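You operate a simulated robot arm through the tools that you are given. There is no shell and no other tool. Be economical: measure what you need, move in short steps, check, and stop when the job is done.

Carry out the task below with a simulated robot arm. There is one attempt and no reset: what you move stays moved.

TASK
Put the cream tray's beige ball through the ball cleaner and return it.
Fine: shut the lid, turn the knob to DONE, open the lid wide and leave it; same well of the cream tray; clean no other ball.
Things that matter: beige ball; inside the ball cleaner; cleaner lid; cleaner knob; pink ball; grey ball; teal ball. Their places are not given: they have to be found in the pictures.

It is judged by the outcome, as a careful person would: the job done as asked, and still so three seconds after it is handed in. It fails if anything else is knocked over, pushed out of place, dropped, spilled or broken.

THE ROBOT
A 6-joint arm with a two-finger parallel gripper, fixed in place. Base frame: the origin is at the foot of the arm, x ahead of it, y to its left, z up; the work surface is at about z = 0.008. Lengths are in m, angles in degrees, forces in N, time in s.
With the tool pointing down near the work surface it reaches from about 0.14 to 0.58 m from the base axis. Its first joint turns from -66.0 to 66.0 degrees. Payload 2.1 kg.
Tool frame: the origin (TCP) lies between the finger pads and is the grasp point; the fingertips stand 0.03 m ahead of it; z points along the fingers, y is the line along which they close. The gripper opens to 0.094 m. The fingers are 0.028 m wide and 0.01 m thick; the gripper's body (0.05 by 0.096 m) begins 0.055 m behind the TCP.
Orientation is that of the tool frame in the base frame, as a unit quaternion [x, y, z, w]. With the fingers straight down and closing along the base's y, the tool's x points along the base's -x, its y along +y and its z along -z.

THE INTERFACE
- The arm moves only by the tool arm_command. Its argument "plan" is a list of rows, each a list of 2 entries, a list of its own where there are three numbers: the shift along the tool's x, y, z in m, then the turn, a rotation vector about the tool's x, y, z in degrees. In form: [[[dx, dy, dz], [ax, ay, az]], ...]. A call has 1 to 20 rows; each row is the pose to reach, as a shift and turn from the pose commanded when the call began, along the tool's axes at that moment. "claw" is the gripper command, from -1 (fully open) to 1 (shut), values between in proportion, set as the call begins (left out, the last holds). A row lasts 0.2 s, in which the tool goes at most 0.05 m and 8.6 degrees; a call with a longer step from one row to the next is refused whole, and so is a gripper value outside its range. A pose out of reach is approached as far as the arm can. The call stops where the force on the tool passes 70 N (or 10 N more than at its start, if that is more) or the arm is blocked; 0.2 s more then pass. The fingers move at their own pace (about 0.072 m/s each) and stop on an object; they squeeze with about 22 N. The grip force told is the motor's: it shows also when the fingers shut on nothing. Time passes only in rows, and 0.2 s behind the last, so rows that repeat a pose let the fingers close. It gives the time, the measured TCP pose, the force on the tool (base axes), the opening and the grip force at its end, in the units of the frame above (readings bear some noise).
- Cameras (640 x 400 px; columns grow to the right, rows downward): "scene" is fixed at [0.0402, -0.3698, 0.4851]; the picture's right is [0.85, -0.52, 0.00], its down [-0.33, -0.54, -0.77] and it looks along [0.40, 0.66, -0.63] (base axes); focal length 214 px, centre (320, 200). "wrist" rides on the gripper at [-0.037, 0, -0.058] in the tool frame; the picture's right is [0.00, -1.00, 0.00], its down [0.97, 0.00, -0.24] and it looks along [0.24, 0.00, 0.97] (tool axes); focal length 218 px, centre (320, 200).
- camera(camera): a new picture of that camera. No time passes.
- locate(camera, pixels): for up to 12 pixels [column, row] of the newest picture of that camera ("zoom" is the newest enlarged one), the place [x, y, z] in the base frame of the surface seen there, good to about 0.002 m, but the place of the scene camera against the robot may be out by one fixed shift of up to 0.012 m in any direction. No time passes.
- zoom(camera, box): a new picture of the part [left, top, right, bottom] of that camera's present view, enlarged. No time passes.
- close_job(): hands the job in; it is judged then, once.

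Work in short steps. Measure before you move; look again where a grasp or a placing could have gone wrong, and mend it. You have 80 turns and 34 pictures in all, the two below and enlarged ones among them. Open the gripper and draw the arm clear of the work before you hand the job in, unless the task says otherwise; then end with one line.

The tools are called after "Emit:" by a JSON object that holds its "api" and its "payload". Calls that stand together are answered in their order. arm_command: Moves the arm, as the interface text tells. Its arguments: {"type":"object","properties":{"plan":{"type":"array","items":{"type":"array"}},"claw":{"type":"number"}},"required":["plan"]} The other tools are called the same way: camera (camera) takes a picture; locate (camera, pixels) gives the place of the surface under pixels of a picture; zoom (camera, box) takes an enlarged picture of a part of a camera's view; close_job () hands the job in.

At the start:

```text
clock: 0.0
tcp_pos: [0.2703, -0.1074, 0.4039]
tool_rot: [-0.001, 1.0, 0.0, -0.001]
ft_force: [1.0, -0.6, 0.2]
width: 0.094
grasp_force: 0.0
```

scene: 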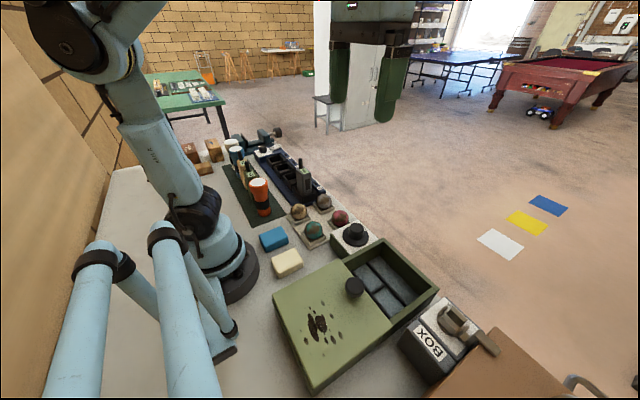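
wrist: 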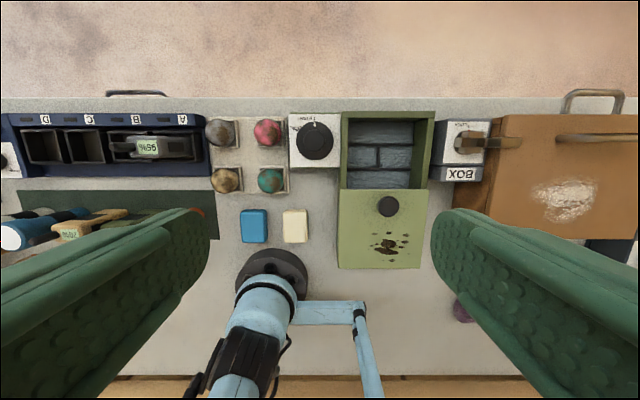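

I'll zoom in on the trays and the cleaner candidates before moving anything.

Emit:
{"api": "zoom", "payload": {"camera": "wrist", "box": [190, 90, 350, 220]}}

Emit:
{"api": "zoom", "payload": {"camera": "scene", "box": [250, 180, 450, 305]}}

Emit:
{"api": "zoom", "payload": {"camera": "wrist", "box": [330, 80, 640, 280]}}

```text
3.08 times, centred on (270, 155) of wrist
```

zoom: 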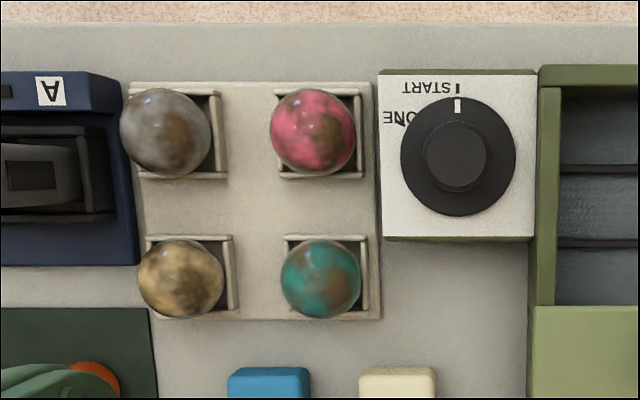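

```text
3.20 times, centred on (350, 242) of scene
```

zoom: 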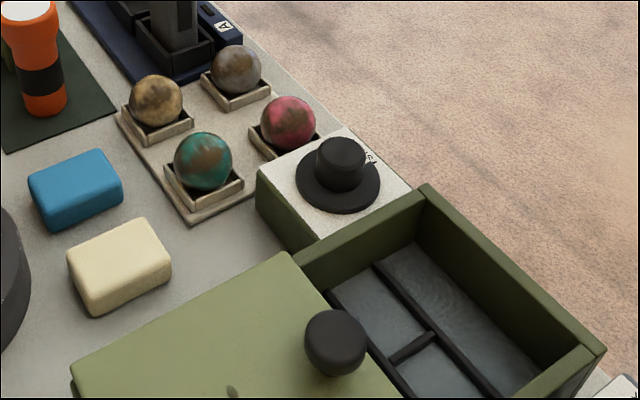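

```text
2.00 times, centred on (485, 180) of wrist
```

zoom: 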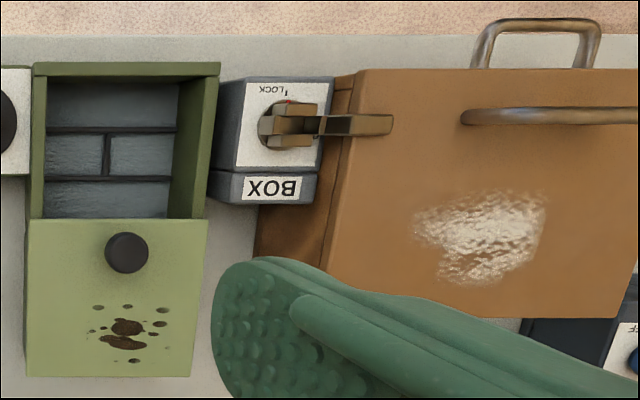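

The cleaner is the green box: a sliding lid with a black knob, and the START/DONE dial beside it. I'll measure the beige ball, the dial, the lid knob and the box edges.

Emit:
{"api": "camera", "payload": {"camera": "wrist"}}

Emit:
{"api": "locate", "payload": {"camera": "wrist", "pixels": [[225, 180], [271, 181], [267, 131], [221, 131], [315, 139], [388, 205], [388, 175], [388, 130], [343, 150], [430, 150], [388, 115], [380, 260]]}}

Emit:
{"api": "locate", "payload": {"camera": "scene", "pixels": [[298, 210], [314, 229], [340, 217], [324, 201], [357, 229], [355, 284], [345, 240], [385, 299], [437, 291], [388, 258], [312, 390], [275, 295]]}}

```text
28 pictures are left
```

wrist: 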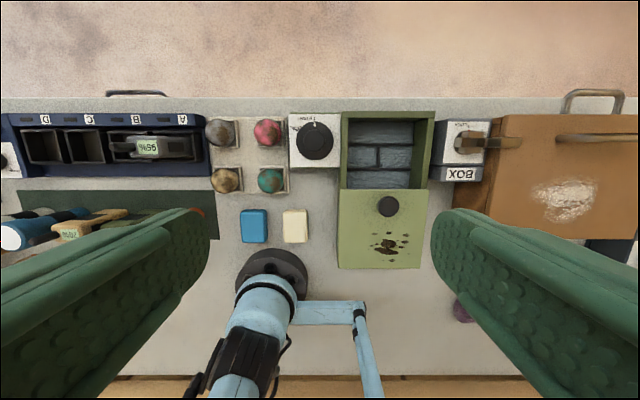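

```text
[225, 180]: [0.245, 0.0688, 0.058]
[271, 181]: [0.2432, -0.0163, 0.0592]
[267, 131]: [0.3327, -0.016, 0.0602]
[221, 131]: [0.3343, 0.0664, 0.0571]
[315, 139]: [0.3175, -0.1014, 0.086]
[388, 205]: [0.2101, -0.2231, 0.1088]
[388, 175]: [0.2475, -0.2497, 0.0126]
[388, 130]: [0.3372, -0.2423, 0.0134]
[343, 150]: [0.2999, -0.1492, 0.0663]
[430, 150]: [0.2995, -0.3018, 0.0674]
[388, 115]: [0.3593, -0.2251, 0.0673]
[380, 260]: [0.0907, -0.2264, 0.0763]
```

```text
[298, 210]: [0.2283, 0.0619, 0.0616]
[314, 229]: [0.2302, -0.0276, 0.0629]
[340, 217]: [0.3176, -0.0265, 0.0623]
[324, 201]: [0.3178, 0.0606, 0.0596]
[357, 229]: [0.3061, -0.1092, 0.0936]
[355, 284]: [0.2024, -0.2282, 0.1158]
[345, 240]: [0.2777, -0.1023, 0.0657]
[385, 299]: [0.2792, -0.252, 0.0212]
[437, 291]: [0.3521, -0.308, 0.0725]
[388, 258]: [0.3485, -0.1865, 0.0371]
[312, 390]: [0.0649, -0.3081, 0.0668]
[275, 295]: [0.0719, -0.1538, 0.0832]
```

Beige ball centre works out to about (0.242, 0.078, 0.036), at row 180 of the wrist picture. I'll move above it at a safe height to refine this and check how close the orange bottle is.

Emit:
{"api": "arm_command", "payload": {"plan": [[[0.006, 0.045, 0], [0, 0, 0]], [[0.012, 0.09, 0], [0, 0, 0]], [[0.02, 0.135, 0], [0, 0, 0]], [[0.028, 0.178, 0], [0, 0, 0]], [[0.028, 0.185, 0.045], [0, 0, 0]], [[0.028, 0.185, 0.09], [0, 0, 0]], [[0.028, 0.185, 0.135], [0, 0, 0]], [[0.028, 0.185, 0.17], [0, 0, 0]], [[0.028, 0.185, 0.17], [0, 0, 0]]], "claw": -1}}

Emit:
{"api": "camera", "payload": {"camera": "wrist"}}

```text
clock: 2.0
tcp_pos: [0.2435, 0.0792, 0.2347]
tool_rot: [0.001, 1.0, 0.0, 0.0]
ft_force: [-0.1, -0.1, -0.2]
width: 0.0938
grasp_force: 0.0
```

```text
27 pictures are left
```

wrist: 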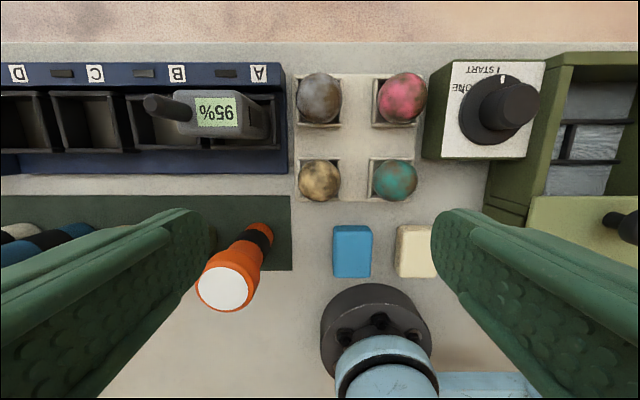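

Emit:
{"api": "locate", "payload": {"camera": "wrist", "pixels": [[319, 180], [299, 180], [340, 180], [319, 160], [300, 162], [319, 199], [225, 288], [265, 235], [394, 180], [319, 97], [334, 196], [505, 104]]}}

Emit:
{"api": "zoom", "payload": {"camera": "wrist", "box": [280, 60, 440, 210]}}

Emit:
{"api": "zoom", "payload": {"camera": "wrist", "box": [420, 50, 560, 170]}}

```text
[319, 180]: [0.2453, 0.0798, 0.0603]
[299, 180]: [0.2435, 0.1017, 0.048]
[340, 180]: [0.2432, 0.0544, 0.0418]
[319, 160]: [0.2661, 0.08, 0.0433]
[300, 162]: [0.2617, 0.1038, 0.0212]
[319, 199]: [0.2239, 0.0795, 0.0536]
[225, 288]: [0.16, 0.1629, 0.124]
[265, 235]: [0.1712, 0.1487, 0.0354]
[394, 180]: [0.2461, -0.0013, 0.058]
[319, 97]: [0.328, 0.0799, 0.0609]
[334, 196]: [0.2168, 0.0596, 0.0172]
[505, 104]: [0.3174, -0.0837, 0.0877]
```

```text
2.67 times, centred on (360, 135) of wrist
```

zoom: 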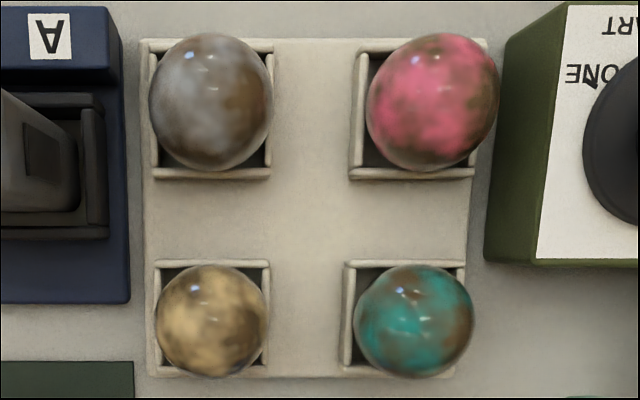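

```text
3.33 times, centred on (490, 110) of wrist
```

zoom: 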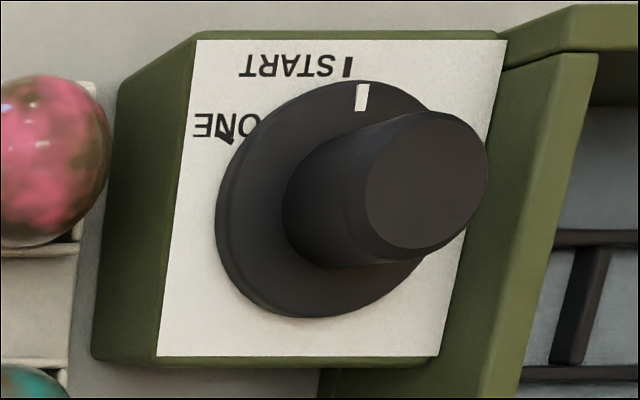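

Ball centre is (0.242, 0.0795, 0.0365), the well walls top out at about z 0.021, and the bottle is clear. I'll go down with the fingers partly open, to TCP z 0.055.

Emit:
{"api": "arm_command", "payload": {"plan": [[[0.001, 0, 0.04], [0, 0, 0]], [[0.001, 0, 0.08], [0, 0, 0]], [[0.001, 0, 0.12], [0, 0, 0]], [[0.001, 0, 0.15], [0, 0, 0]], [[0.001, 0, 0.17], [0, 0, 0]], [[0.001, 0, 0.18], [0, 0, 0]], [[0.001, 0, 0.18], [0, 0, 0]]], "claw": -0.5}}

Emit:
{"api": "arm_command", "payload": {"plan": [[[0, 0, 0], [0, 0, 0]], [[0, 0, 0], [0, 0, 0]], [[0, 0, 0], [0, 0, 0]], [[0, 0, 0], [0, 0, 0]]], "claw": 1}}

```text
clock: 3.6
tcp_pos: [0.2423, 0.0774, 0.0536]
tool_rot: [0.001, 1.0, 0.0, 0.0]
ft_force: [0.4, 0.7, 0.0]
width: 0.0708
grasp_force: 0.0
```

```text
clock: 4.6
tcp_pos: [0.2416, 0.0788, 0.0537]
tool_rot: [-0.001, 1.0, 0.005, 0.001]
ft_force: [2.3, 31.1, 7.4]
width: 0.0509
grasp_force: 22.6
```

Gripped at a width of 0.051. The sideways force suggests the ball is leaning on the well wall, so I'll lift straight up.

Emit:
{"api": "arm_command", "payload": {"plan": [[[0, 0, -0.01], [0, 0, 0]], [[0, 0, -0.03], [0, 0, 0]], [[0, 0, -0.07], [0, 0, 0]], [[0, 0, -0.115], [0, 0, 0]], [[0, 0, -0.15], [0, 0, 0]], [[0, 0, -0.15], [0, 0, 0]]]}}

Emit:
{"api": "camera", "payload": {"camera": "wrist"}}

```text
clock: 6.0
tcp_pos: [0.2382, 0.0779, 0.2026]
tool_rot: [0.0, 1.0, 0.0, 0.0]
ft_force: [-0.2, 0.0, -1.0]
width: 0.0508
grasp_force: 22.0
```

```text
24 pictures are left
```

wrist: 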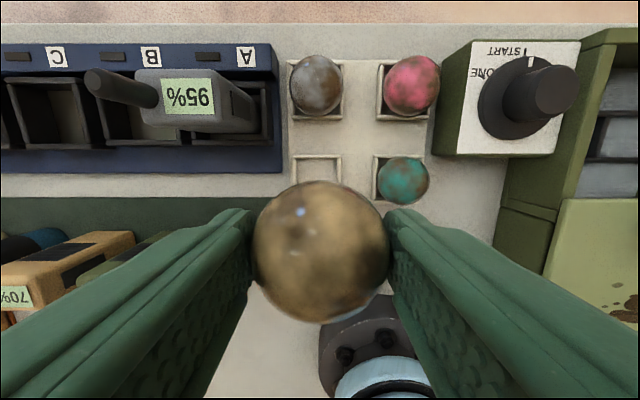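

The ball is held. I'll record the empty well's corners for the return and measure the cleaner from here.

Emit:
{"api": "locate", "payload": {"camera": "wrist", "pixels": [[293, 157], [339, 157], [316, 156], [316, 170], [293, 185], [340, 180], [318, 160], [297, 175], [336, 172], [523, 60], [545, 90], [620, 150]]}}

Emit:
{"api": "zoom", "payload": {"camera": "wrist", "box": [280, 40, 440, 210]}}

```text
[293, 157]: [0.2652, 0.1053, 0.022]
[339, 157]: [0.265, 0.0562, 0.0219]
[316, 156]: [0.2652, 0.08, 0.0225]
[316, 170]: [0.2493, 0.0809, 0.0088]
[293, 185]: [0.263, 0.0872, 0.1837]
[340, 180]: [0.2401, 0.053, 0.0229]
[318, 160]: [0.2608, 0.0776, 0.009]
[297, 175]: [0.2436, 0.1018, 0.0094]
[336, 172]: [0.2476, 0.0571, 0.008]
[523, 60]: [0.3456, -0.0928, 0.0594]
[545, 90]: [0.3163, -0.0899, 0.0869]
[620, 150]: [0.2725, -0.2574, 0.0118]
```

```text
2.35 times, centred on (360, 125) of wrist
```

zoom: 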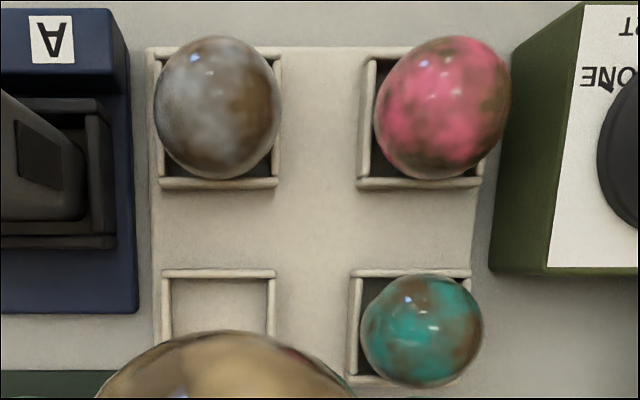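

Empty well centre is about (0.241, 0.079). I'll carry the ball above the cleaner opening at this height and look at the inside.

Emit:
{"api": "arm_command", "payload": {"plan": [[[-0.01, -0.045, -0.01], [0, 0, 0]], [[-0.02, -0.09, -0.02], [0, 0, 0]], [[-0.03, -0.135, -0.02], [0, 0, 0]], [[-0.04, -0.18, -0.02], [0, 0, 0]], [[-0.05, -0.225, -0.02], [0, 0, 0]], [[-0.052, -0.27, -0.02], [0, 0, 0]], [[-0.052, -0.303, -0.02], [0, 0, 0]], [[-0.052, -0.303, -0.02], [0, 0, 0]]]}}

Emit:
{"api": "camera", "payload": {"camera": "wrist"}}

Emit:
{"api": "zoom", "payload": {"camera": "scene", "box": [260, 180, 460, 305]}}

```text
clock: 7.8
tcp_pos: [0.2937, -0.2269, 0.2253]
tool_rot: [0.0, 1.0, 0.0, 0.0]
ft_force: [0.7, -0.8, -1.8]
width: 0.0509
grasp_force: 22.2
```

```text
22 pictures are left
```

wrist: 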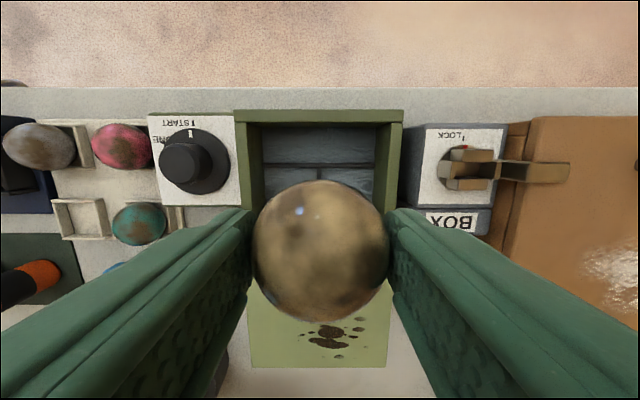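

```text
3.20 times, centred on (360, 242) of scene
```

zoom: 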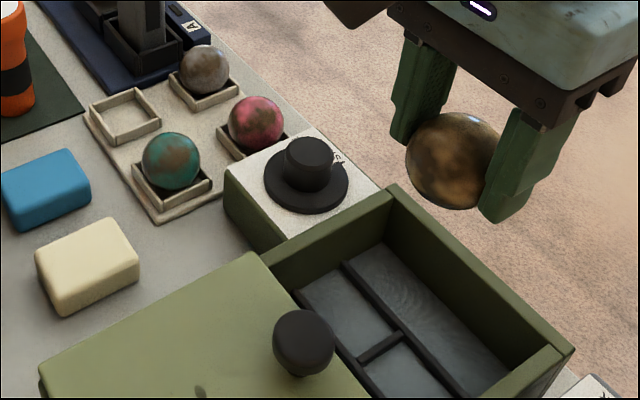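

Emit:
{"api": "locate", "payload": {"camera": "wrist", "pixels": [[240, 150], [396, 150], [266, 150], [374, 150], [320, 117], [320, 130], [320, 150], [320, 166], [290, 166], [318, 175], [290, 180], [295, 180]]}}

Emit:
{"api": "locate", "payload": {"camera": "zoom", "pixels": [[390, 310], [440, 290], [340, 310], [380, 347], [340, 260], [255, 255], [300, 290], [262, 275], [330, 345], [150, 330], [305, 325], [400, 375]]}}

```text
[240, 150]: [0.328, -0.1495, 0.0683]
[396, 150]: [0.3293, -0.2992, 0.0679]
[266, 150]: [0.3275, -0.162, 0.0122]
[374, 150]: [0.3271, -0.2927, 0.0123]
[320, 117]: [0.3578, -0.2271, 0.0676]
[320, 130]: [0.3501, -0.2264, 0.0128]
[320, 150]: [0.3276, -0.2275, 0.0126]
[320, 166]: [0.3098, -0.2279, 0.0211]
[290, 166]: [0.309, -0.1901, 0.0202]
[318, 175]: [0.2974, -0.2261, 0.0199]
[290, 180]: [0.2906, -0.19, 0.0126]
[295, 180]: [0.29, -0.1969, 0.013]
```

```text
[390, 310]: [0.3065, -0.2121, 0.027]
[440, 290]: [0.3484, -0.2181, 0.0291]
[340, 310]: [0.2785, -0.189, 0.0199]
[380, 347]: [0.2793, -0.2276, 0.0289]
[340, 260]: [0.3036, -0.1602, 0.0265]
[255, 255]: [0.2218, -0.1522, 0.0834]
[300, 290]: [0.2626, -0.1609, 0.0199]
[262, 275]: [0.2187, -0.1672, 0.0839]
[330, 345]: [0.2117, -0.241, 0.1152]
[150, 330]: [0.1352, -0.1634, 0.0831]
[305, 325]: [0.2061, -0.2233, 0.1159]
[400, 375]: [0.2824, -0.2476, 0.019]
```

The floor is at z 0.0125, with low ridges at x 0.309 and 0.257 and at y -0.226. I'll aim for the middle-left cell at about (0.283, -0.205), which leaves finger clearance to the wall at y -0.162.

Emit:
{"api": "arm_command", "payload": {"plan": [[[0.0107, 0.022, 0.0], [0, 0, 0]], [[0.0107, 0.022, 0.045], [0, 0, 0]], [[0.0107, 0.022, 0.085], [0, 0, 0]], [[0.0107, 0.022, 0.115], [0, 0, 0]], [[0.0107, 0.022, 0.115], [0, 0, 0]]]}}

Emit:
{"api": "camera", "payload": {"camera": "wrist"}}

```text
clock: 9.0
tcp_pos: [0.2826, -0.2051, 0.1087]
tool_rot: [0.0, 1.0, 0.0, 0.0]
ft_force: [0.4, 0.0, -1.7]
width: 0.051
grasp_force: 22.2
```

```text
20 pictures are left
```

wrist: 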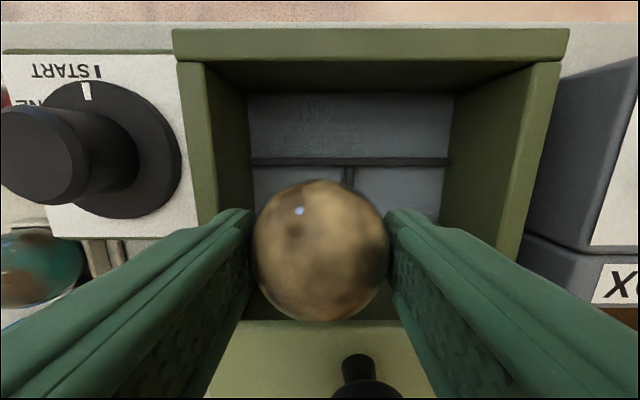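

Aligned; lowering to TCP z about 0.061.

Emit:
{"api": "arm_command", "payload": {"plan": [[[0, 0, 0.02], [0, 0, 0]], [[0, 0, 0.035], [0, 0, 0]], [[0, 0, 0.044], [0, 0, 0]], [[0, 0, 0.0485], [0, 0, 0]], [[0, 0, 0.0485], [0, 0, 0]]]}}

```text
clock: 10.2
tcp_pos: [0.2826, -0.2044, 0.0605]
tool_rot: [0.0, 1.0, 0.0, -0.001]
ft_force: [-0.4, -0.2, -0.9]
width: 0.0508
grasp_force: 21.7
```

Emit:
{"api": "arm_command", "payload": {"plan": [[[0, 0, 0.002], [0, 0, 0]], [[0, 0, 0.002], [0, 0, 0]]]}}

Emit:
{"api": "arm_command", "payload": {"plan": [[[0, 0, 0], [0, 0, 0]], [[0, 0, 0], [0, 0, 0]], [[0, 0, -0.02], [0, 0, 0]], [[0, 0, -0.05], [0, 0, 0]], [[0, 0, -0.09], [0, 0, 0]], [[0, 0, -0.13], [0, 0, 0]], [[0, 0, -0.13], [0, 0, 0]]], "claw": -0.23}}

Emit:
{"api": "camera", "payload": {"camera": "wrist"}}

```text
clock: 10.8
tcp_pos: [0.2819, -0.2031, 0.0584]
tool_rot: [0.0, 1.0, 0.0, 0.0]
ft_force: [0.0, 2.2, 2.4]
width: 0.051
grasp_force: 22.1
```

```text
clock: 12.4
tcp_pos: [0.2828, -0.2025, 0.1881]
tool_rot: [0.0, 1.0, 0.0, 0.001]
ft_force: [-0.5, 0.2, -0.1]
width: 0.0577
grasp_force: 0.0
```

```text
19 pictures are left
```

wrist: 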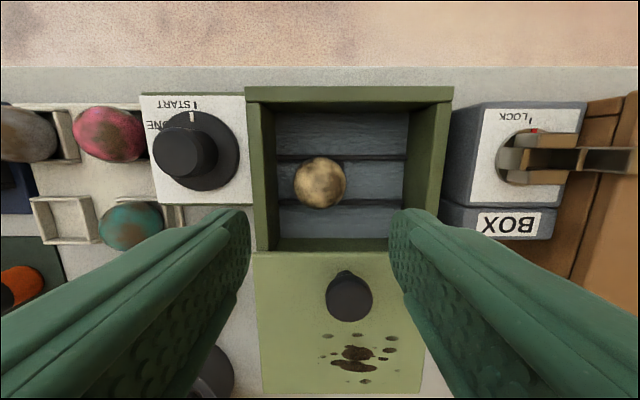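

The ball is resting in its cell. Next I'll measure the lid knob and the lid edges.

Emit:
{"api": "locate", "payload": {"camera": "wrist", "pixels": [[320, 182], [349, 297], [330, 297], [369, 297], [349, 276], [349, 318], [300, 254], [300, 248], [415, 385], [262, 300], [420, 300], [350, 94]]}}

Emit:
{"api": "zoom", "payload": {"camera": "scene", "box": [260, 230, 450, 395]}}

```text
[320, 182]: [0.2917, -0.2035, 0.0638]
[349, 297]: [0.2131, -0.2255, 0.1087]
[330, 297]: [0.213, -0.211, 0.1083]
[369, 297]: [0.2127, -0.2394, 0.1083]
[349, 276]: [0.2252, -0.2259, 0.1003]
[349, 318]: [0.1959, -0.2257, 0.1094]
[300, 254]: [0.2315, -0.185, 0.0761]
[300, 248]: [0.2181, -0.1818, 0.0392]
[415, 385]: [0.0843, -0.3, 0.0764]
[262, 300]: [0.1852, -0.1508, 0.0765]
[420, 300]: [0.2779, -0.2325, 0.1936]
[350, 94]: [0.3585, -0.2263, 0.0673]
```

```text
2.42 times, centred on (355, 312) of scene
```

zoom: 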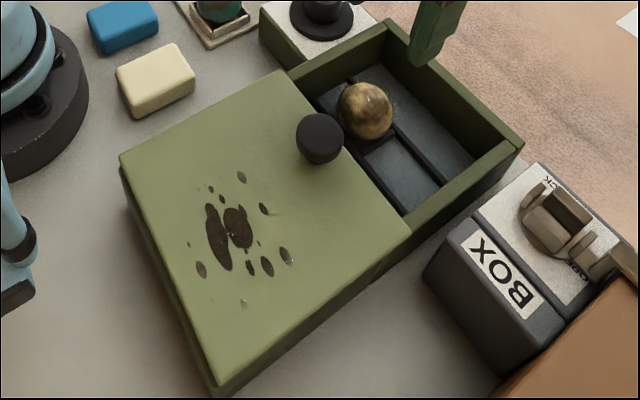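

The lid knob is at (0.211, -0.2255) with its top at z 0.109. I'll straddle it with TCP z 0.112 so the fingertips clear the lid (z 0.076), then grip.

Emit:
{"api": "arm_command", "payload": {"plan": [[[0.04, -0.012, 0], [0, 0, 0]], [[0.0715, -0.023, 0], [0, 0, 0]], [[0.0715, -0.023, 0.035], [0, 0, 0]], [[0.0715, -0.023, 0.065], [0, 0, 0]], [[0.0715, -0.023, 0.076], [0, 0, 0]], [[0.0715, -0.023, 0.076], [0, 0, 0]]]}}

Emit:
{"api": "arm_command", "payload": {"plan": [[[0, 0, 0], [0, 0, 0]], [[0, 0, 0], [0, 0, 0]], [[0, 0, 0], [0, 0, 0]]], "claw": 1}}

```text
clock: 13.8
tcp_pos: [0.2097, -0.2278, 0.1126]
tool_rot: [0.0, 1.0, 0.0, 0.0]
ft_force: [0.1, 0.1, 0.4]
width: 0.0581
grasp_force: 0.1
```

```text
clock: 14.6
tcp_pos: [0.2101, -0.2262, 0.112]
tool_rot: [-0.001, 1.0, 0.004, 0.0]
ft_force: [0.2, 35.3, -4.3]
width: 0.0348
grasp_force: 45.2
```

The knob is gripped at 0.035 with a side load in +y. I'll ease 2 mm to +y while beginning to slide the lid in +x.

Emit:
{"api": "arm_command", "payload": {"plan": [[[0, 0.002, 0], [0, 0, 0]], [[-0.01, 0.002, 0], [0, 0, 0]], [[-0.02, 0.002, 0], [0, 0, 0]], [[-0.03, 0.002, 0], [0, 0, 0]], [[-0.03, 0.002, 0], [0, 0, 0]]]}}

Emit:
{"api": "camera", "payload": {"camera": "scene"}}

```text
clock: 15.8
tcp_pos: [0.2402, -0.2255, 0.1135]
tool_rot: [0.0, 1.0, 0.0, 0.0]
ft_force: [-0.7, 13.8, -13.4]
width: 0.035
grasp_force: 45.1
```

```text
17 pictures are left
```

scene: 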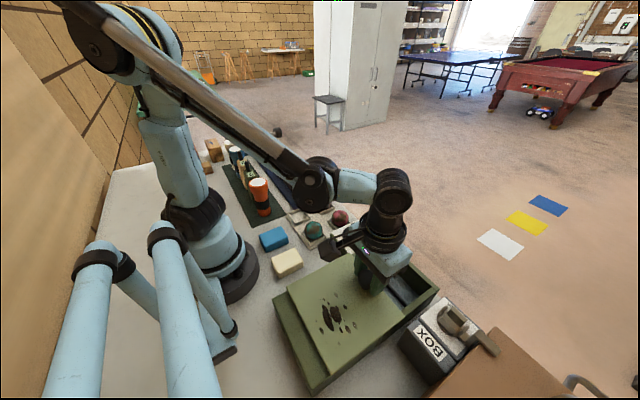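

The lid slides with the knob. Continuing towards the closed stop.

Emit:
{"api": "arm_command", "payload": {"plan": [[[-0.012, 0.001, 0.001], [0, 0, 0]], [[-0.024, 0.001, 0.001], [0, 0, 0]], [[-0.036, 0.001, 0.001], [0, 0, 0]], [[-0.048, 0.001, 0.001], [0, 0, 0]], [[-0.06, 0.001, 0.001], [0, 0, 0]], [[-0.072, 0.001, 0.001], [0, 0, 0]], [[-0.084, 0.001, 0.001], [0, 0, 0]], [[-0.09, 0.001, 0.001], [0, 0, 0]], [[-0.09, 0.001, 0.001], [0, 0, 0]]]}}

Emit:
{"api": "zoom", "payload": {"camera": "scene", "box": [260, 200, 450, 395]}}

```text
clock: 17.8
tcp_pos: [0.3318, -0.2246, 0.1116]
tool_rot: [0.001, 1.0, -0.001, 0.001]
ft_force: [-0.7, -2.2, 38.9]
width: 0.035
grasp_force: 45.0
```

```text
2.05 times, centred on (355, 298) of scene
```

zoom: 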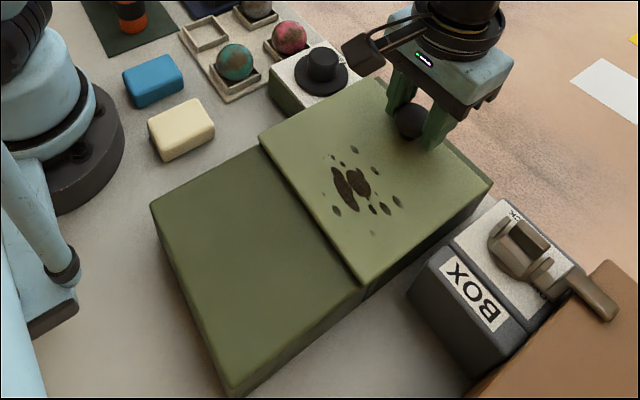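

Nearly shut. I'll push on slowly to find the stop, easing the downward load.

Emit:
{"api": "arm_command", "payload": {"plan": [[[-0.003, 0, -0.001], [0, 0, 0]], [[-0.006, 0, -0.001], [0, 0, 0]], [[-0.009, 0, -0.001], [0, 0, 0]], [[-0.012, 0, -0.001], [0, 0, 0]], [[-0.015, 0, -0.001], [0, 0, 0]], [[-0.018, 0, -0.001], [0, 0, 0]]]}}

```text
clock: 19.2
tcp_pos: [0.3464, -0.2238, 0.1119]
tool_rot: [0.001, 1.0, -0.001, -0.002]
ft_force: [-18.1, -16.4, -26.7]
width: 0.0351
grasp_force: 45.2
```

Emit:
{"api": "arm_command", "payload": {"plan": [[[-0.002, -0.001, 0.0005], [0, 0, 0]], [[-0.004, -0.001, 0.0005], [0, 0, 0]], [[-0.004, -0.001, 0.0005], [0, 0, 0]]]}}

Emit:
{"api": "zoom", "payload": {"camera": "scene", "box": [300, 200, 450, 320]}}

```text
clock: 20.0
tcp_pos: [0.3504, -0.2255, 0.1125]
tool_rot: [0.001, 1.0, 0.0, -0.007]
ft_force: [-37.0, -3.3, 13.0]
width: 0.035
grasp_force: 45.2
```

```text
3.33 times, centred on (375, 260) of scene
```

zoom: 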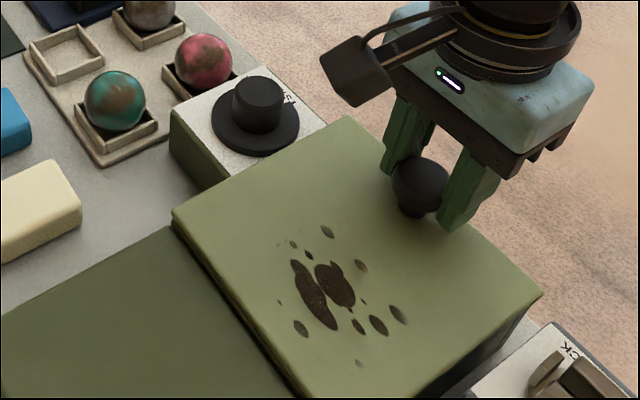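

The lid covers the box and meets a firm stop (-37 N in x). Releasing, rising and looking at the dial.

Emit:
{"api": "arm_command", "payload": {"plan": [[[0.004, 0, 0], [0, 0, 0]], [[0.004, 0, 0], [0, 0, 0]], [[0.004, 0, -0.03], [0, 0, 0]], [[0.004, 0, -0.07], [0, 0, 0]], [[0.02, 0.04, -0.1], [0, 0, 0]], [[0.035, 0.085, -0.1], [0, 0, 0]], [[0.035, 0.125, -0.1], [0, 0, 0]], [[0.035, 0.125, -0.1], [0, 0, 0]]], "claw": -0.3}}

Emit:
{"api": "camera", "payload": {"camera": "wrist"}}

```text
refused: row 5 steps farther than a row can; nothing moved
```

```text
14 pictures are left
```

wrist: 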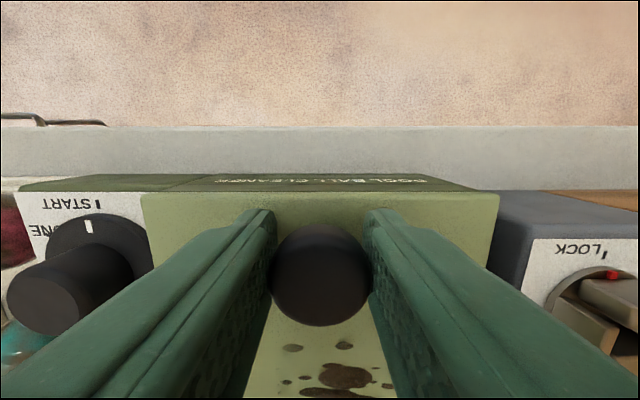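

A step was too long, so nothing moved. The front of the box reads "POOL BALL CLEANER", which confirms it. Retrying with shorter steps.

Emit:
{"api": "arm_command", "payload": {"plan": [[[0.003, 0, 0], [0, 0, 0]], [[0.003, 0, 0], [0, 0, 0]], [[0.003, 0, -0.03], [0, 0, 0]], [[0.003, 0, -0.07], [0, 0, 0]], [[0.003, 0, -0.11], [0, 0, 0]], [[0.02, 0.04, -0.11], [0, 0, 0]], [[0.033, 0.085, -0.11], [0, 0, 0]], [[0.033, 0.127, -0.11], [0, 0, 0]], [[0.033, 0.127, -0.11], [0, 0, 0]]], "claw": -0.3}}

Emit:
{"api": "camera", "payload": {"camera": "wrist"}}

```text
clock: 22.0
tcp_pos: [0.3185, -0.0998, 0.2227]
tool_rot: [0.0, 1.0, 0.0, 0.001]
ft_force: [0.6, -0.2, 0.4]
width: 0.061
grasp_force: 0.1
```

```text
13 pictures are left
```

wrist: 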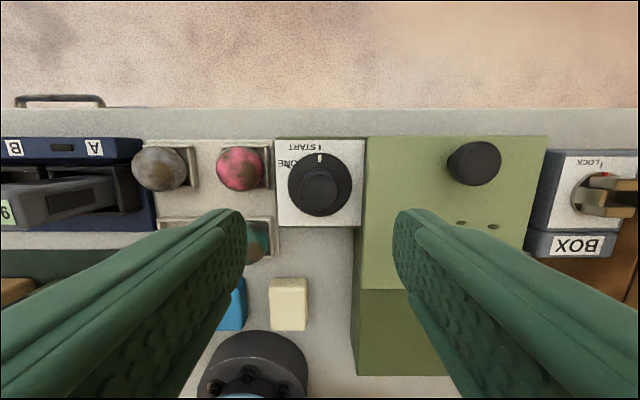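

Emit:
{"api": "zoom", "payload": {"camera": "wrist", "box": [265, 130, 375, 230]}}

Emit:
{"api": "locate", "payload": {"camera": "wrist", "pixels": [[319, 187], [301, 187], [338, 187], [319, 169], [319, 204], [319, 214], [352, 184], [291, 165], [319, 148], [320, 160], [285, 184], [473, 162]]}}

```text
4.00 times, centred on (320, 180) of wrist
```

zoom: 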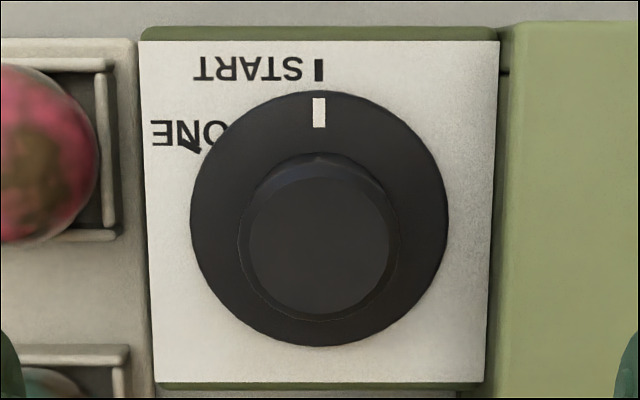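

```text
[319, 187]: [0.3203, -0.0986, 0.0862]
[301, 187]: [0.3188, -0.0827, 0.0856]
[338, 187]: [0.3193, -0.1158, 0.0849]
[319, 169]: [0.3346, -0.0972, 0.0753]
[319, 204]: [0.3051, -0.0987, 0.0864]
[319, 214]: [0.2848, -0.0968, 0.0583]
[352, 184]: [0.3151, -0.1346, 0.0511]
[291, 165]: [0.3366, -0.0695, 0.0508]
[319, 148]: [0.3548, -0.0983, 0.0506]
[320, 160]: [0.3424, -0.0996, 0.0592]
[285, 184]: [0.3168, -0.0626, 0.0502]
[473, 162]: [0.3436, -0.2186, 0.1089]
```

The dial axis is at about (0.317, -0.0985) and the pointer is at START. I'll zoom closer on the DONE tick to fix the angle.

Emit:
{"api": "zoom", "payload": {"camera": "wrist", "box": [274, 145, 322, 175]}}

Emit:
{"api": "locate", "payload": {"camera": "zoom", "pixels": [[500, 20], [500, 100]]}}

```text
13.33 times, centred on (298, 160) of wrist
```

zoom: 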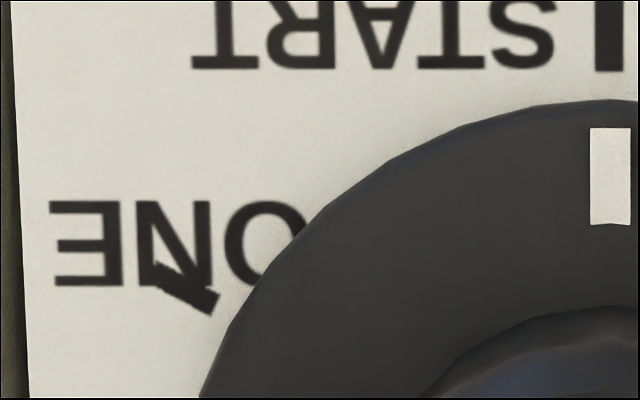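

```text
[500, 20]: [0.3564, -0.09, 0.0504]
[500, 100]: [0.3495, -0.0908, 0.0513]
```

The DONE tick's direction is 60° counter-clockwise from START, seen from above, so I need a -60° turn about tool z. I'll go down to TCP z 0.093 over the knob, with the fingertips above the flange, and grip.

Emit:
{"api": "arm_command", "payload": {"plan": [[[0.0017, 0.0005, 0.04], [0, 0, 0]], [[0.0017, 0.0005, 0.08], [0, 0, 0]], [[0.0017, 0.0005, 0.11], [0, 0, 0]], [[0.0017, 0.0005, 0.125], [0, 0, 0]], [[0.0017, 0.0005, 0.13], [0, 0, 0]], [[0.0017, 0.0005, 0.13], [0, 0, 0]]]}}

Emit:
{"api": "arm_command", "payload": {"plan": [[[0, 0, 0], [0, 0, 0]], [[0, 0, 0], [0, 0, 0]], [[0, 0, 0], [0, 0, 0]]], "claw": 1}}

```text
clock: 23.4
tcp_pos: [0.317, -0.0985, 0.0922]
tool_rot: [0.0, 1.0, 0.0, 0.0]
ft_force: [-0.6, 0.5, 1.0]
width: 0.061
grasp_force: 0.1
```

```text
clock: 24.2
tcp_pos: [0.3164, -0.0991, 0.0923]
tool_rot: [0.0, 1.0, 0.0, 0.001]
ft_force: [1.1, -4.5, -7.7]
width: 0.0373
grasp_force: 45.1
```

Good grip with little side load. Turning -60° about tool z in 7.5° steps.

Emit:
{"api": "arm_command", "payload": {"plan": [[[0, 0, 0], [0, 0, -7.5]], [[0, 0, 0], [0, 0, -15]], [[0, 0, 0], [0, 0, -22.5]], [[0, 0, 0], [0, 0, -30]], [[0, 0, 0], [0, 0, -37.5]], [[0, 0, 0], [0, 0, -45]], [[0, 0, 0], [0, 0, -52.5]], [[0, 0, 0], [0, 0, -60]], [[0, 0, 0], [0, 0, -60]], [[0, 0, 0], [0, 0, -60]]]}}

Emit:
{"api": "zoom", "payload": {"camera": "wrist", "box": [160, 20, 480, 220]}}

```text
clock: 26.4
tcp_pos: [0.3182, -0.0953, 0.0925]
tool_rot: [-0.501, 0.865, 0.002, -0.001]
ft_force: [-15.4, 20.1, 3.0]
width: 0.0369
grasp_force: 44.9
```

```text
2.00 times, centred on (320, 120) of wrist
```

zoom: 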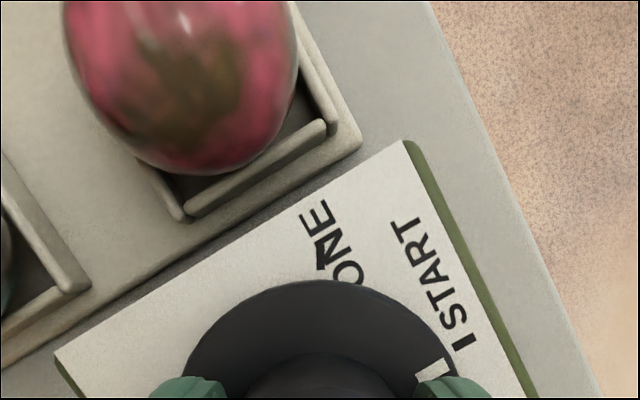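

The pointer (zoom 430, 370) is still at START, so the fingers slipped around the knob. I'll release, lift, turn back and check both the dial and whether the lid is truly shut.

Emit:
{"api": "arm_command", "payload": {"plan": [[[0, 0, 0], [0, 0, 0]], [[0, 0, 0], [0, 0, 0]], [[0, 0, -0.04], [0, 0, 7.5]], [[0, 0, -0.08], [0, 0, 15]], [[0, 0, -0.12], [0, 0, 22.5]], [[0, 0, -0.13], [0, 0, 30]], [[0, 0, -0.13], [0, 0, 37.5]], [[0, 0, -0.13], [0, 0, 45]], [[0, 0, -0.13], [0, 0, 52.5]], [[0, 0, -0.13], [0, 0, 60]], [[0, 0, -0.13], [0, 0, 60]]], "claw": -0.3}}

Emit:
{"api": "zoom", "payload": {"camera": "wrist", "box": [260, 120, 580, 320]}}

Emit:
{"api": "locate", "payload": {"camera": "zoom", "pixels": [[300, 38], [300, 33], [300, 28], [500, 38], [500, 33], [300, 50], [426, 85], [220, 200], [300, 330], [120, 78], [300, 345], [570, 100]]}}

```text
clock: 28.8
tcp_pos: [0.3173, -0.0974, 0.2221]
tool_rot: [0.001, 1.0, 0.0, 0.0]
ft_force: [0.3, 0.4, -0.7]
width: 0.0614
grasp_force: 0.1
```

```text
2.00 times, centred on (420, 220) of wrist
```

zoom: 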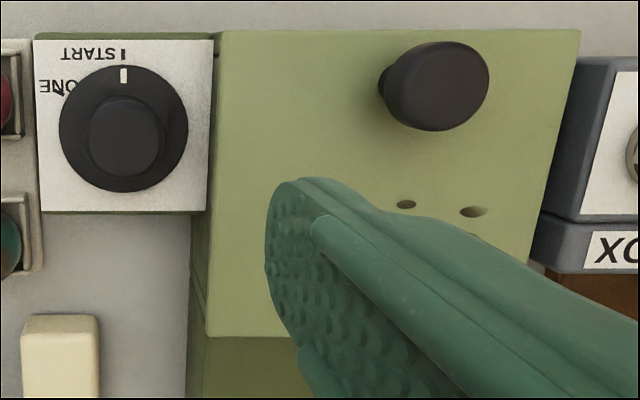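

```text
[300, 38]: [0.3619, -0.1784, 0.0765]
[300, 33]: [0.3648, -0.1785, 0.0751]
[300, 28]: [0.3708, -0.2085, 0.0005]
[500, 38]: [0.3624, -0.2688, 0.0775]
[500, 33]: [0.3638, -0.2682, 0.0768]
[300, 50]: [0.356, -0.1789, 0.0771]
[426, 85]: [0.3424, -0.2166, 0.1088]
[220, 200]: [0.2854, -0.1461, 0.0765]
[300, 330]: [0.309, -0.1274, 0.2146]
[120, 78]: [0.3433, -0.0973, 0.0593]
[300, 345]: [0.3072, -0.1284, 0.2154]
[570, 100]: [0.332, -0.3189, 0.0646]
```

The dial is untouched at START, and the lid's front edge is at x 0.3648, about 3 mm back from the 0.368 I get for it at the stop. My 3 mm retreat while releasing probably dragged it back and left an interlock engaged. I'll re-grip the lid knob, push it home and release without retreating.

Emit:
{"api": "arm_command", "payload": {"plan": [[[-0.008, -0.045, 0], [0, 0, 0]], [[-0.016, -0.09, 0], [0, 0, 0]], [[-0.0245, -0.128, 0], [0, 0, 0]], [[-0.0245, -0.128, 0.045], [0, 0, 0]], [[-0.0245, -0.128, 0.085], [0, 0, 0]], [[-0.0245, -0.128, 0.11], [0, 0, 0]], [[-0.0245, -0.128, 0.11], [0, 0, 0]]]}}

Emit:
{"api": "arm_command", "payload": {"plan": [[[0, 0, 0], [0, 0, 0]], [[0, 0, 0], [0, 0, 0]], [[0, 0, 0], [0, 0, 0]]], "claw": 1}}

Emit:
{"api": "arm_command", "payload": {"plan": [[[-0.003, 0, 0], [0, 0, 0]], [[-0.006, 0, 0], [0, 0, 0]], [[-0.009, 0, 0], [0, 0, 0]], [[-0.012, 0, 0], [0, 0, 0]], [[-0.014, 0, 0], [0, 0, 0]], [[-0.014, 0, 0], [0, 0, 0]]]}}

```text
clock: 30.4
tcp_pos: [0.3429, -0.2239, 0.1117]
tool_rot: [0.0, 1.0, 0.0, 0.001]
ft_force: [0.1, 0.2, 0.2]
width: 0.061
grasp_force: 0.1
```

```text
clock: 31.2
tcp_pos: [0.3438, -0.2244, 0.1117]
tool_rot: [0.001, 1.0, -0.001, 0.0]
ft_force: [0.4, -10.3, -9.0]
width: 0.0351
grasp_force: 44.6
```

```text
clock: 32.6
tcp_pos: [0.3545, -0.2242, 0.112]
tool_rot: [0.0, 1.0, 0.001, -0.006]
ft_force: [-37.8, -1.4, -7.3]
width: 0.0352
grasp_force: 45.4
```

Emit:
{"api": "arm_command", "payload": {"plan": [[[0, 0, 0], [0, 0, 0]], [[0, 0, 0], [0, 0, 0]], [[0, 0, 0], [0, 0, 0]], [[0, 0, -0.04], [0, 0, 0]], [[0, 0, -0.08], [0, 0, 0]], [[0, 0, -0.11], [0, 0, 0]], [[0, 0, -0.11], [0, 0, 0]]], "claw": -0.3}}

Emit:
{"api": "camera", "payload": {"camera": "wrist"}}

Emit:
{"api": "locate", "payload": {"camera": "wrist", "pixels": [[320, 130], [320, 135], [320, 140], [320, 145], [320, 150], [320, 155], [320, 160], [320, 165], [320, 170], [320, 200], [320, 225], [320, 245]]}}

```text
clock: 34.2
tcp_pos: [0.3555, -0.2259, 0.2233]
tool_rot: [-0.001, 1.0, 0.0, 0.001]
ft_force: [0.4, 0.1, 0.3]
width: 0.061
grasp_force: 0.1
```

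```text
8 pictures are left
```

wrist: 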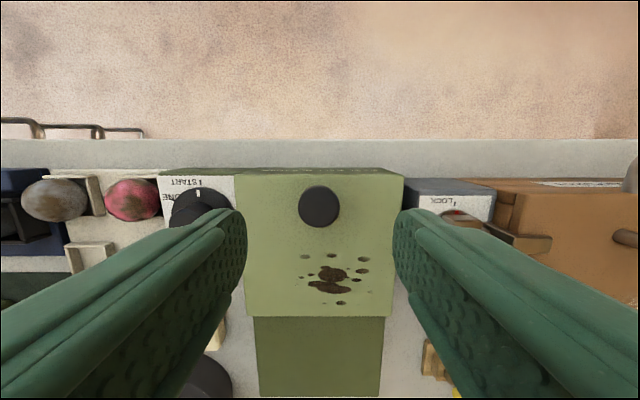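

```text
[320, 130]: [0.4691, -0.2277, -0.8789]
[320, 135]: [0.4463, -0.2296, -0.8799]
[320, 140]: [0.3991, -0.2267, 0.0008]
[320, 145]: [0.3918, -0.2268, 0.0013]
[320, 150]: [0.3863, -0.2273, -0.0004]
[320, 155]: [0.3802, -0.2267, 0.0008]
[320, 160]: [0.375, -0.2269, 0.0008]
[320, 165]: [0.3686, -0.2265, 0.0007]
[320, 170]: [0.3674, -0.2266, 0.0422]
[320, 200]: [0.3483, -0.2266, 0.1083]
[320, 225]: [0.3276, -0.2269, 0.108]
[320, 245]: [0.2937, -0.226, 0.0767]
```

The lid edge is again flush (0.366–0.367) and the knob is still at 0.3435. So the lid is fully shut and only my grip slipped past the stop. The dial must be blocked counter-clockwise, which suggests it runs the long way round, clockwise from START to DONE (300°). I'll go back to the dial with the gripper pre-turned -60°, leaving room for a clockwise stroke.

Emit:
{"api": "arm_command", "payload": {"plan": [[[0.012, 0.04, 0], [0, 0, -7.5]], [[0.025, 0.085, 0], [0, 0, -15]], [[0.0385, 0.1274, 0], [0, 0, -22.5]], [[0.0385, 0.1274, 0], [0, 0, -30]], [[0.0385, 0.1274, 0], [0, 0, -37.5]], [[0.0385, 0.1274, 0], [0, 0, -45]], [[0.0385, 0.1274, 0], [0, 0, -52.5]], [[0.0385, 0.1274, 0], [0, 0, -60]], [[0.0385, 0.1274, 0.045], [0, 0, -60]], [[0.0385, 0.1274, 0.09], [0, 0, -60]], [[0.0385, 0.1274, 0.12], [0, 0, -60]], [[0.0385, 0.1274, 0.13], [0, 0, -60]], [[0.0385, 0.1274, 0.13], [0, 0, -60]]]}}

Emit:
{"api": "arm_command", "payload": {"plan": [[[0, 0, 0], [0, 0, 0]], [[0, 0, 0], [0, 0, 0]], [[0, 0, 0], [0, 0, 0]]], "claw": 1}}

```text
clock: 37.0
tcp_pos: [0.3167, -0.0974, 0.0929]
tool_rot: [-0.5, 0.866, 0.0, 0.0]
ft_force: [0.5, 1.6, -0.5]
width: 0.0613
grasp_force: 0.1
```

```text
clock: 37.8
tcp_pos: [0.3162, -0.0968, 0.093]
tool_rot: [-0.499, 0.866, 0.002, -0.001]
ft_force: [-19.5, 12.4, -4.4]
width: 0.0368
grasp_force: 44.6
```

Now the clockwise stroke of +120°, with a small shift to relieve the side load.

Emit:
{"api": "arm_command", "payload": {"plan": [[[0, 0.0015, 0], [0, 0, 7.5]], [[0, 0.0015, 0], [0, 0, 15]], [[0, 0.0015, 0], [0, 0, 22.5]], [[0, 0.0015, 0], [0, 0, 30]], [[0, 0.0015, 0], [0, 0, 37.5]], [[0, 0.0015, 0], [0, 0, 45]], [[0, 0.0015, 0], [0, 0, 52.5]], [[0, 0.0015, 0], [0, 0, 60]], [[0, 0.0015, 0], [0, 0, 67.5]], [[0, 0.0015, 0], [0, 0, 75]], [[0, 0.0015, 0], [0, 0, 82.5]], [[0, 0.0015, 0], [0, 0, 90]], [[0, 0.0015, 0], [0, 0, 97.5]], [[0, 0.0015, 0], [0, 0, 105]], [[0, 0.0015, 0], [0, 0, 112.5]], [[0, 0.0015, 0], [0, 0, 120]], [[0, 0.0015, 0], [0, 0, 120]]]}}

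Emit:
{"api": "arm_command", "payload": {"plan": [[[0, 0, 0], [0, 0, 0]], [[0, 0, 0], [0, 0, 0]], [[0, 0, -0.04], [0, 0, 0]], [[0, 0, -0.085], [0, 0, 0]], [[0, 0, -0.085], [0, 0, 0]]], "claw": -0.3}}

Emit:
{"api": "zoom", "payload": {"camera": "wrist", "box": [200, 100, 440, 250]}}

```text
clock: 41.4
tcp_pos: [0.3164, -0.0985, 0.0922]
tool_rot: [0.502, 0.865, -0.005, 0.002]
ft_force: [2.4, -34.3, -2.5]
width: 0.0373
grasp_force: 44.9
```

```text
clock: 42.6
tcp_pos: [0.318, -0.096, 0.1769]
tool_rot: [0.499, 0.866, 0.0, 0.0]
ft_force: [0.0, 0.4, -0.5]
width: 0.0612
grasp_force: 0.0
```

```text
2.67 times, centred on (320, 175) of wrist
```

zoom: 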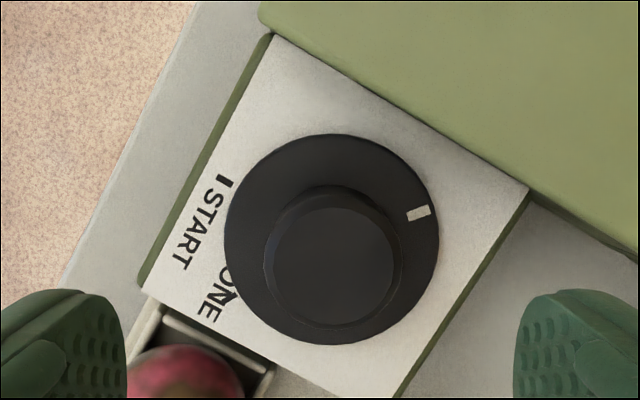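

The knob does turn clockwise: the pointer has moved about 130° from START. I'll re-locate the knob centre, then take another stroke.

Emit:
{"api": "locate", "payload": {"camera": "zoom", "pixels": [[334, 262], [275, 262], [392, 262], [334, 206], [334, 318], [226, 239], [438, 239], [332, 135], [332, 343]]}}

```text
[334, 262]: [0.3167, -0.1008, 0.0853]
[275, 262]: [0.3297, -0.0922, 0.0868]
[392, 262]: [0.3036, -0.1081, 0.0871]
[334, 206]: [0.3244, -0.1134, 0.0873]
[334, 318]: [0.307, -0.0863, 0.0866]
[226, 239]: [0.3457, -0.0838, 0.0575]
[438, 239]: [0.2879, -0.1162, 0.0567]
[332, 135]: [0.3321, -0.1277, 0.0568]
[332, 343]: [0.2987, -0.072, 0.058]
```

The dial axis is at (0.3165, -0.100), about 3.5 mm to -y of my current line. I'll correct that, turn back -120°, lower and grip.

Emit:
{"api": "arm_command", "payload": {"plan": [[[-0.003, -0.0018, 0], [0, 0, -8]], [[-0.003, -0.0018, 0], [0, 0, -16]], [[-0.003, -0.0018, 0], [0, 0, -24]], [[-0.003, -0.0018, 0], [0, 0, -32]], [[-0.003, -0.0018, 0], [0, 0, -40]], [[-0.003, -0.0018, 0], [0, 0, -48]], [[-0.003, -0.0018, 0], [0, 0, -56]], [[-0.003, -0.0018, 0], [0, 0, -64]], [[-0.003, -0.0018, 0], [0, 0, -72]], [[-0.003, -0.0018, 0], [0, 0, -80]], [[-0.003, -0.0018, 0], [0, 0, -88]], [[-0.003, -0.0018, 0], [0, 0, -96]], [[-0.003, -0.0018, 0], [0, 0, -104]], [[-0.003, -0.0018, 0], [0, 0, -112]], [[-0.003, -0.0018, 0], [0, 0, -120]], [[-0.003, -0.0018, 0.04], [0, 0, -120]], [[-0.003, -0.0018, 0.07], [0, 0, -120]], [[-0.003, -0.0018, 0.084], [0, 0, -120]], [[-0.003, -0.0018, 0.084], [0, 0, -120]]]}}

Emit:
{"api": "arm_command", "payload": {"plan": [[[0, 0, 0], [0, 0, 0]], [[0, 0, 0], [0, 0, 0]], [[0, 0, 0], [0, 0, 0]]], "claw": 1}}

```text
clock: 46.6
tcp_pos: [0.3155, -0.1013, 0.094]
tool_rot: [-0.5, 0.866, 0.0, -0.001]
ft_force: [-0.5, 0.0, 0.2]
width: 0.0611
grasp_force: 0.1
```

```text
clock: 47.4
tcp_pos: [0.3153, -0.1, 0.0929]
tool_rot: [-0.5, 0.866, 0.002, -0.001]
ft_force: [-20.4, 11.1, -4.5]
width: 0.037
grasp_force: 44.8
```

Emit:
{"api": "arm_command", "payload": {"plan": [[[0, 0.0015, 0], [0, 0, 7.5]], [[0, 0.0015, 0], [0, 0, 15]], [[0, 0.0015, 0], [0, 0, 22.5]], [[0, 0.0015, 0], [0, 0, 30]], [[0, 0.0015, 0], [0, 0, 37.5]], [[0, 0.0015, 0], [0, 0, 45]], [[0, 0.0015, 0], [0, 0, 52.5]], [[0, 0.0015, 0], [0, 0, 60]], [[0, 0.0015, 0], [0, 0, 67.5]], [[0, 0.0015, 0], [0, 0, 75]], [[0, 0.0015, 0], [0, 0, 82.5]], [[0, 0.0015, 0], [0, 0, 90]], [[0, 0.0015, 0], [0, 0, 97.5]], [[0, 0.0015, 0], [0, 0, 105]], [[0, 0.0015, 0], [0, 0, 112.5]], [[0, 0.0015, 0], [0, 0, 120]], [[0, 0.0015, 0], [0, 0, 120]]]}}

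Emit:
{"api": "arm_command", "payload": {"plan": [[[0, 0, 0], [0, 0, 0]], [[0, 0, 0], [0, 0, 0]], [[0, 0, -0.04], [0, 0, 0]], [[0, 0, -0.085], [0, 0, 0]], [[0, 0, -0.085], [0, 0, 0]]], "claw": -0.3}}

Emit:
{"api": "zoom", "payload": {"camera": "wrist", "box": [200, 100, 440, 250]}}

```text
clock: 51.0
tcp_pos: [0.3157, -0.0993, 0.0931]
tool_rot: [0.5, 0.866, 0.002, -0.001]
ft_force: [-7.0, 21.8, -29.6]
width: 0.037
grasp_force: 45.5
```

```text
clock: 52.2
tcp_pos: [0.3138, -0.0987, 0.1807]
tool_rot: [0.5, 0.866, 0.001, -0.001]
ft_force: [1.0, 0.3, -0.5]
width: 0.061
grasp_force: 0.0
```

```text
2.67 times, centred on (320, 175) of wrist
```

zoom: 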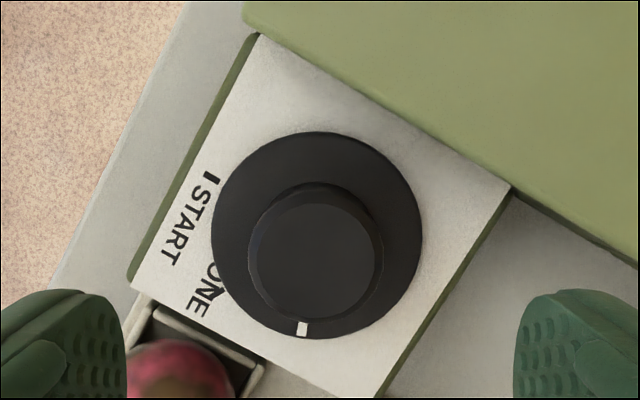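

The pointer is now about 250° from START, roughly 51° short of DONE. I'll turn back 52°, grip, and finish with a 52° stroke.

Emit:
{"api": "arm_command", "payload": {"plan": [[[-0.001, 0.001, 0], [0, 0, -7.5]], [[-0.001, 0.001, 0], [0, 0, -15]], [[-0.001, 0.001, 0], [0, 0, -22.5]], [[-0.001, 0.001, 0], [0, 0, -30]], [[-0.001, 0.001, 0], [0, 0, -37.5]], [[-0.001, 0.001, 0], [0, 0, -45]], [[-0.001, 0.001, 0], [0, 0, -52]], [[-0.001, 0.001, 0.04], [0, 0, -52]], [[-0.001, 0.001, 0.07], [0, 0, -52]], [[-0.001, 0.001, 0.086], [0, 0, -52]], [[-0.001, 0.001, 0.086], [0, 0, -52]]]}}

Emit:
{"api": "arm_command", "payload": {"plan": [[[0, 0, 0], [0, 0, 0]], [[0, 0, 0], [0, 0, 0]], [[0, 0, 0], [0, 0, 0]]], "claw": 1}}

Emit:
{"api": "arm_command", "payload": {"plan": [[[0, 0, 0], [0, 0, 7.5]], [[0, 0, 0], [0, 0, 15]], [[0, 0, 0], [0, 0, 22.5]], [[0, 0, 0], [0, 0, 30]], [[0, 0, 0], [0, 0, 37.5]], [[0, 0, 0], [0, 0, 45]], [[0, 0, 0], [0, 0, 52]], [[0, 0, 0], [0, 0, 52]]]}}

Emit:
{"api": "arm_command", "payload": {"plan": [[[0, 0, 0], [0, 0, 0]], [[0, 0, 0], [0, 0, 0]], [[0, 0, -0.04], [0, 0, 0]], [[0, 0, -0.085], [0, 0, 0]], [[0, 0, -0.085], [0, 0, 0]]], "claw": -0.3}}

Emit:
{"api": "zoom", "payload": {"camera": "wrist", "box": [200, 100, 440, 250]}}

```text
clock: 54.6
tcp_pos: [0.3184, -0.0996, 0.0908]
tool_rot: [0.07, 0.998, 0.001, 0.0]
ft_force: [-0.6, 0.6, 0.4]
width: 0.061
grasp_force: 0.0
```

```text
clock: 55.4
tcp_pos: [0.3174, -0.0984, 0.0919]
tool_rot: [0.069, 0.998, 0.0, -0.001]
ft_force: [2.6, 9.4, -10.8]
width: 0.0371
grasp_force: 45.4
```

```text
clock: 57.2
tcp_pos: [0.316, -0.1002, 0.0906]
tool_rot: [0.501, 0.865, -0.001, 0.0]
ft_force: [3.8, -4.9, -17.2]
width: 0.0368
grasp_force: 45.5
```

```text
clock: 58.4
tcp_pos: [0.317, -0.0992, 0.1782]
tool_rot: [0.5, 0.866, 0.0, 0.0]
ft_force: [-0.1, 0.2, -0.9]
width: 0.0611
grasp_force: 0.1
```

```text
2.67 times, centred on (320, 175) of wrist
```

zoom: 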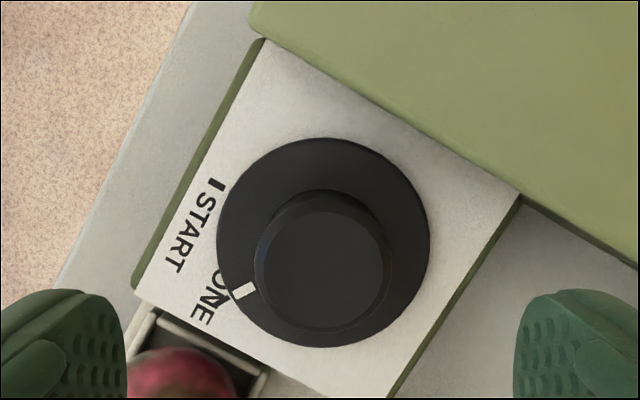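

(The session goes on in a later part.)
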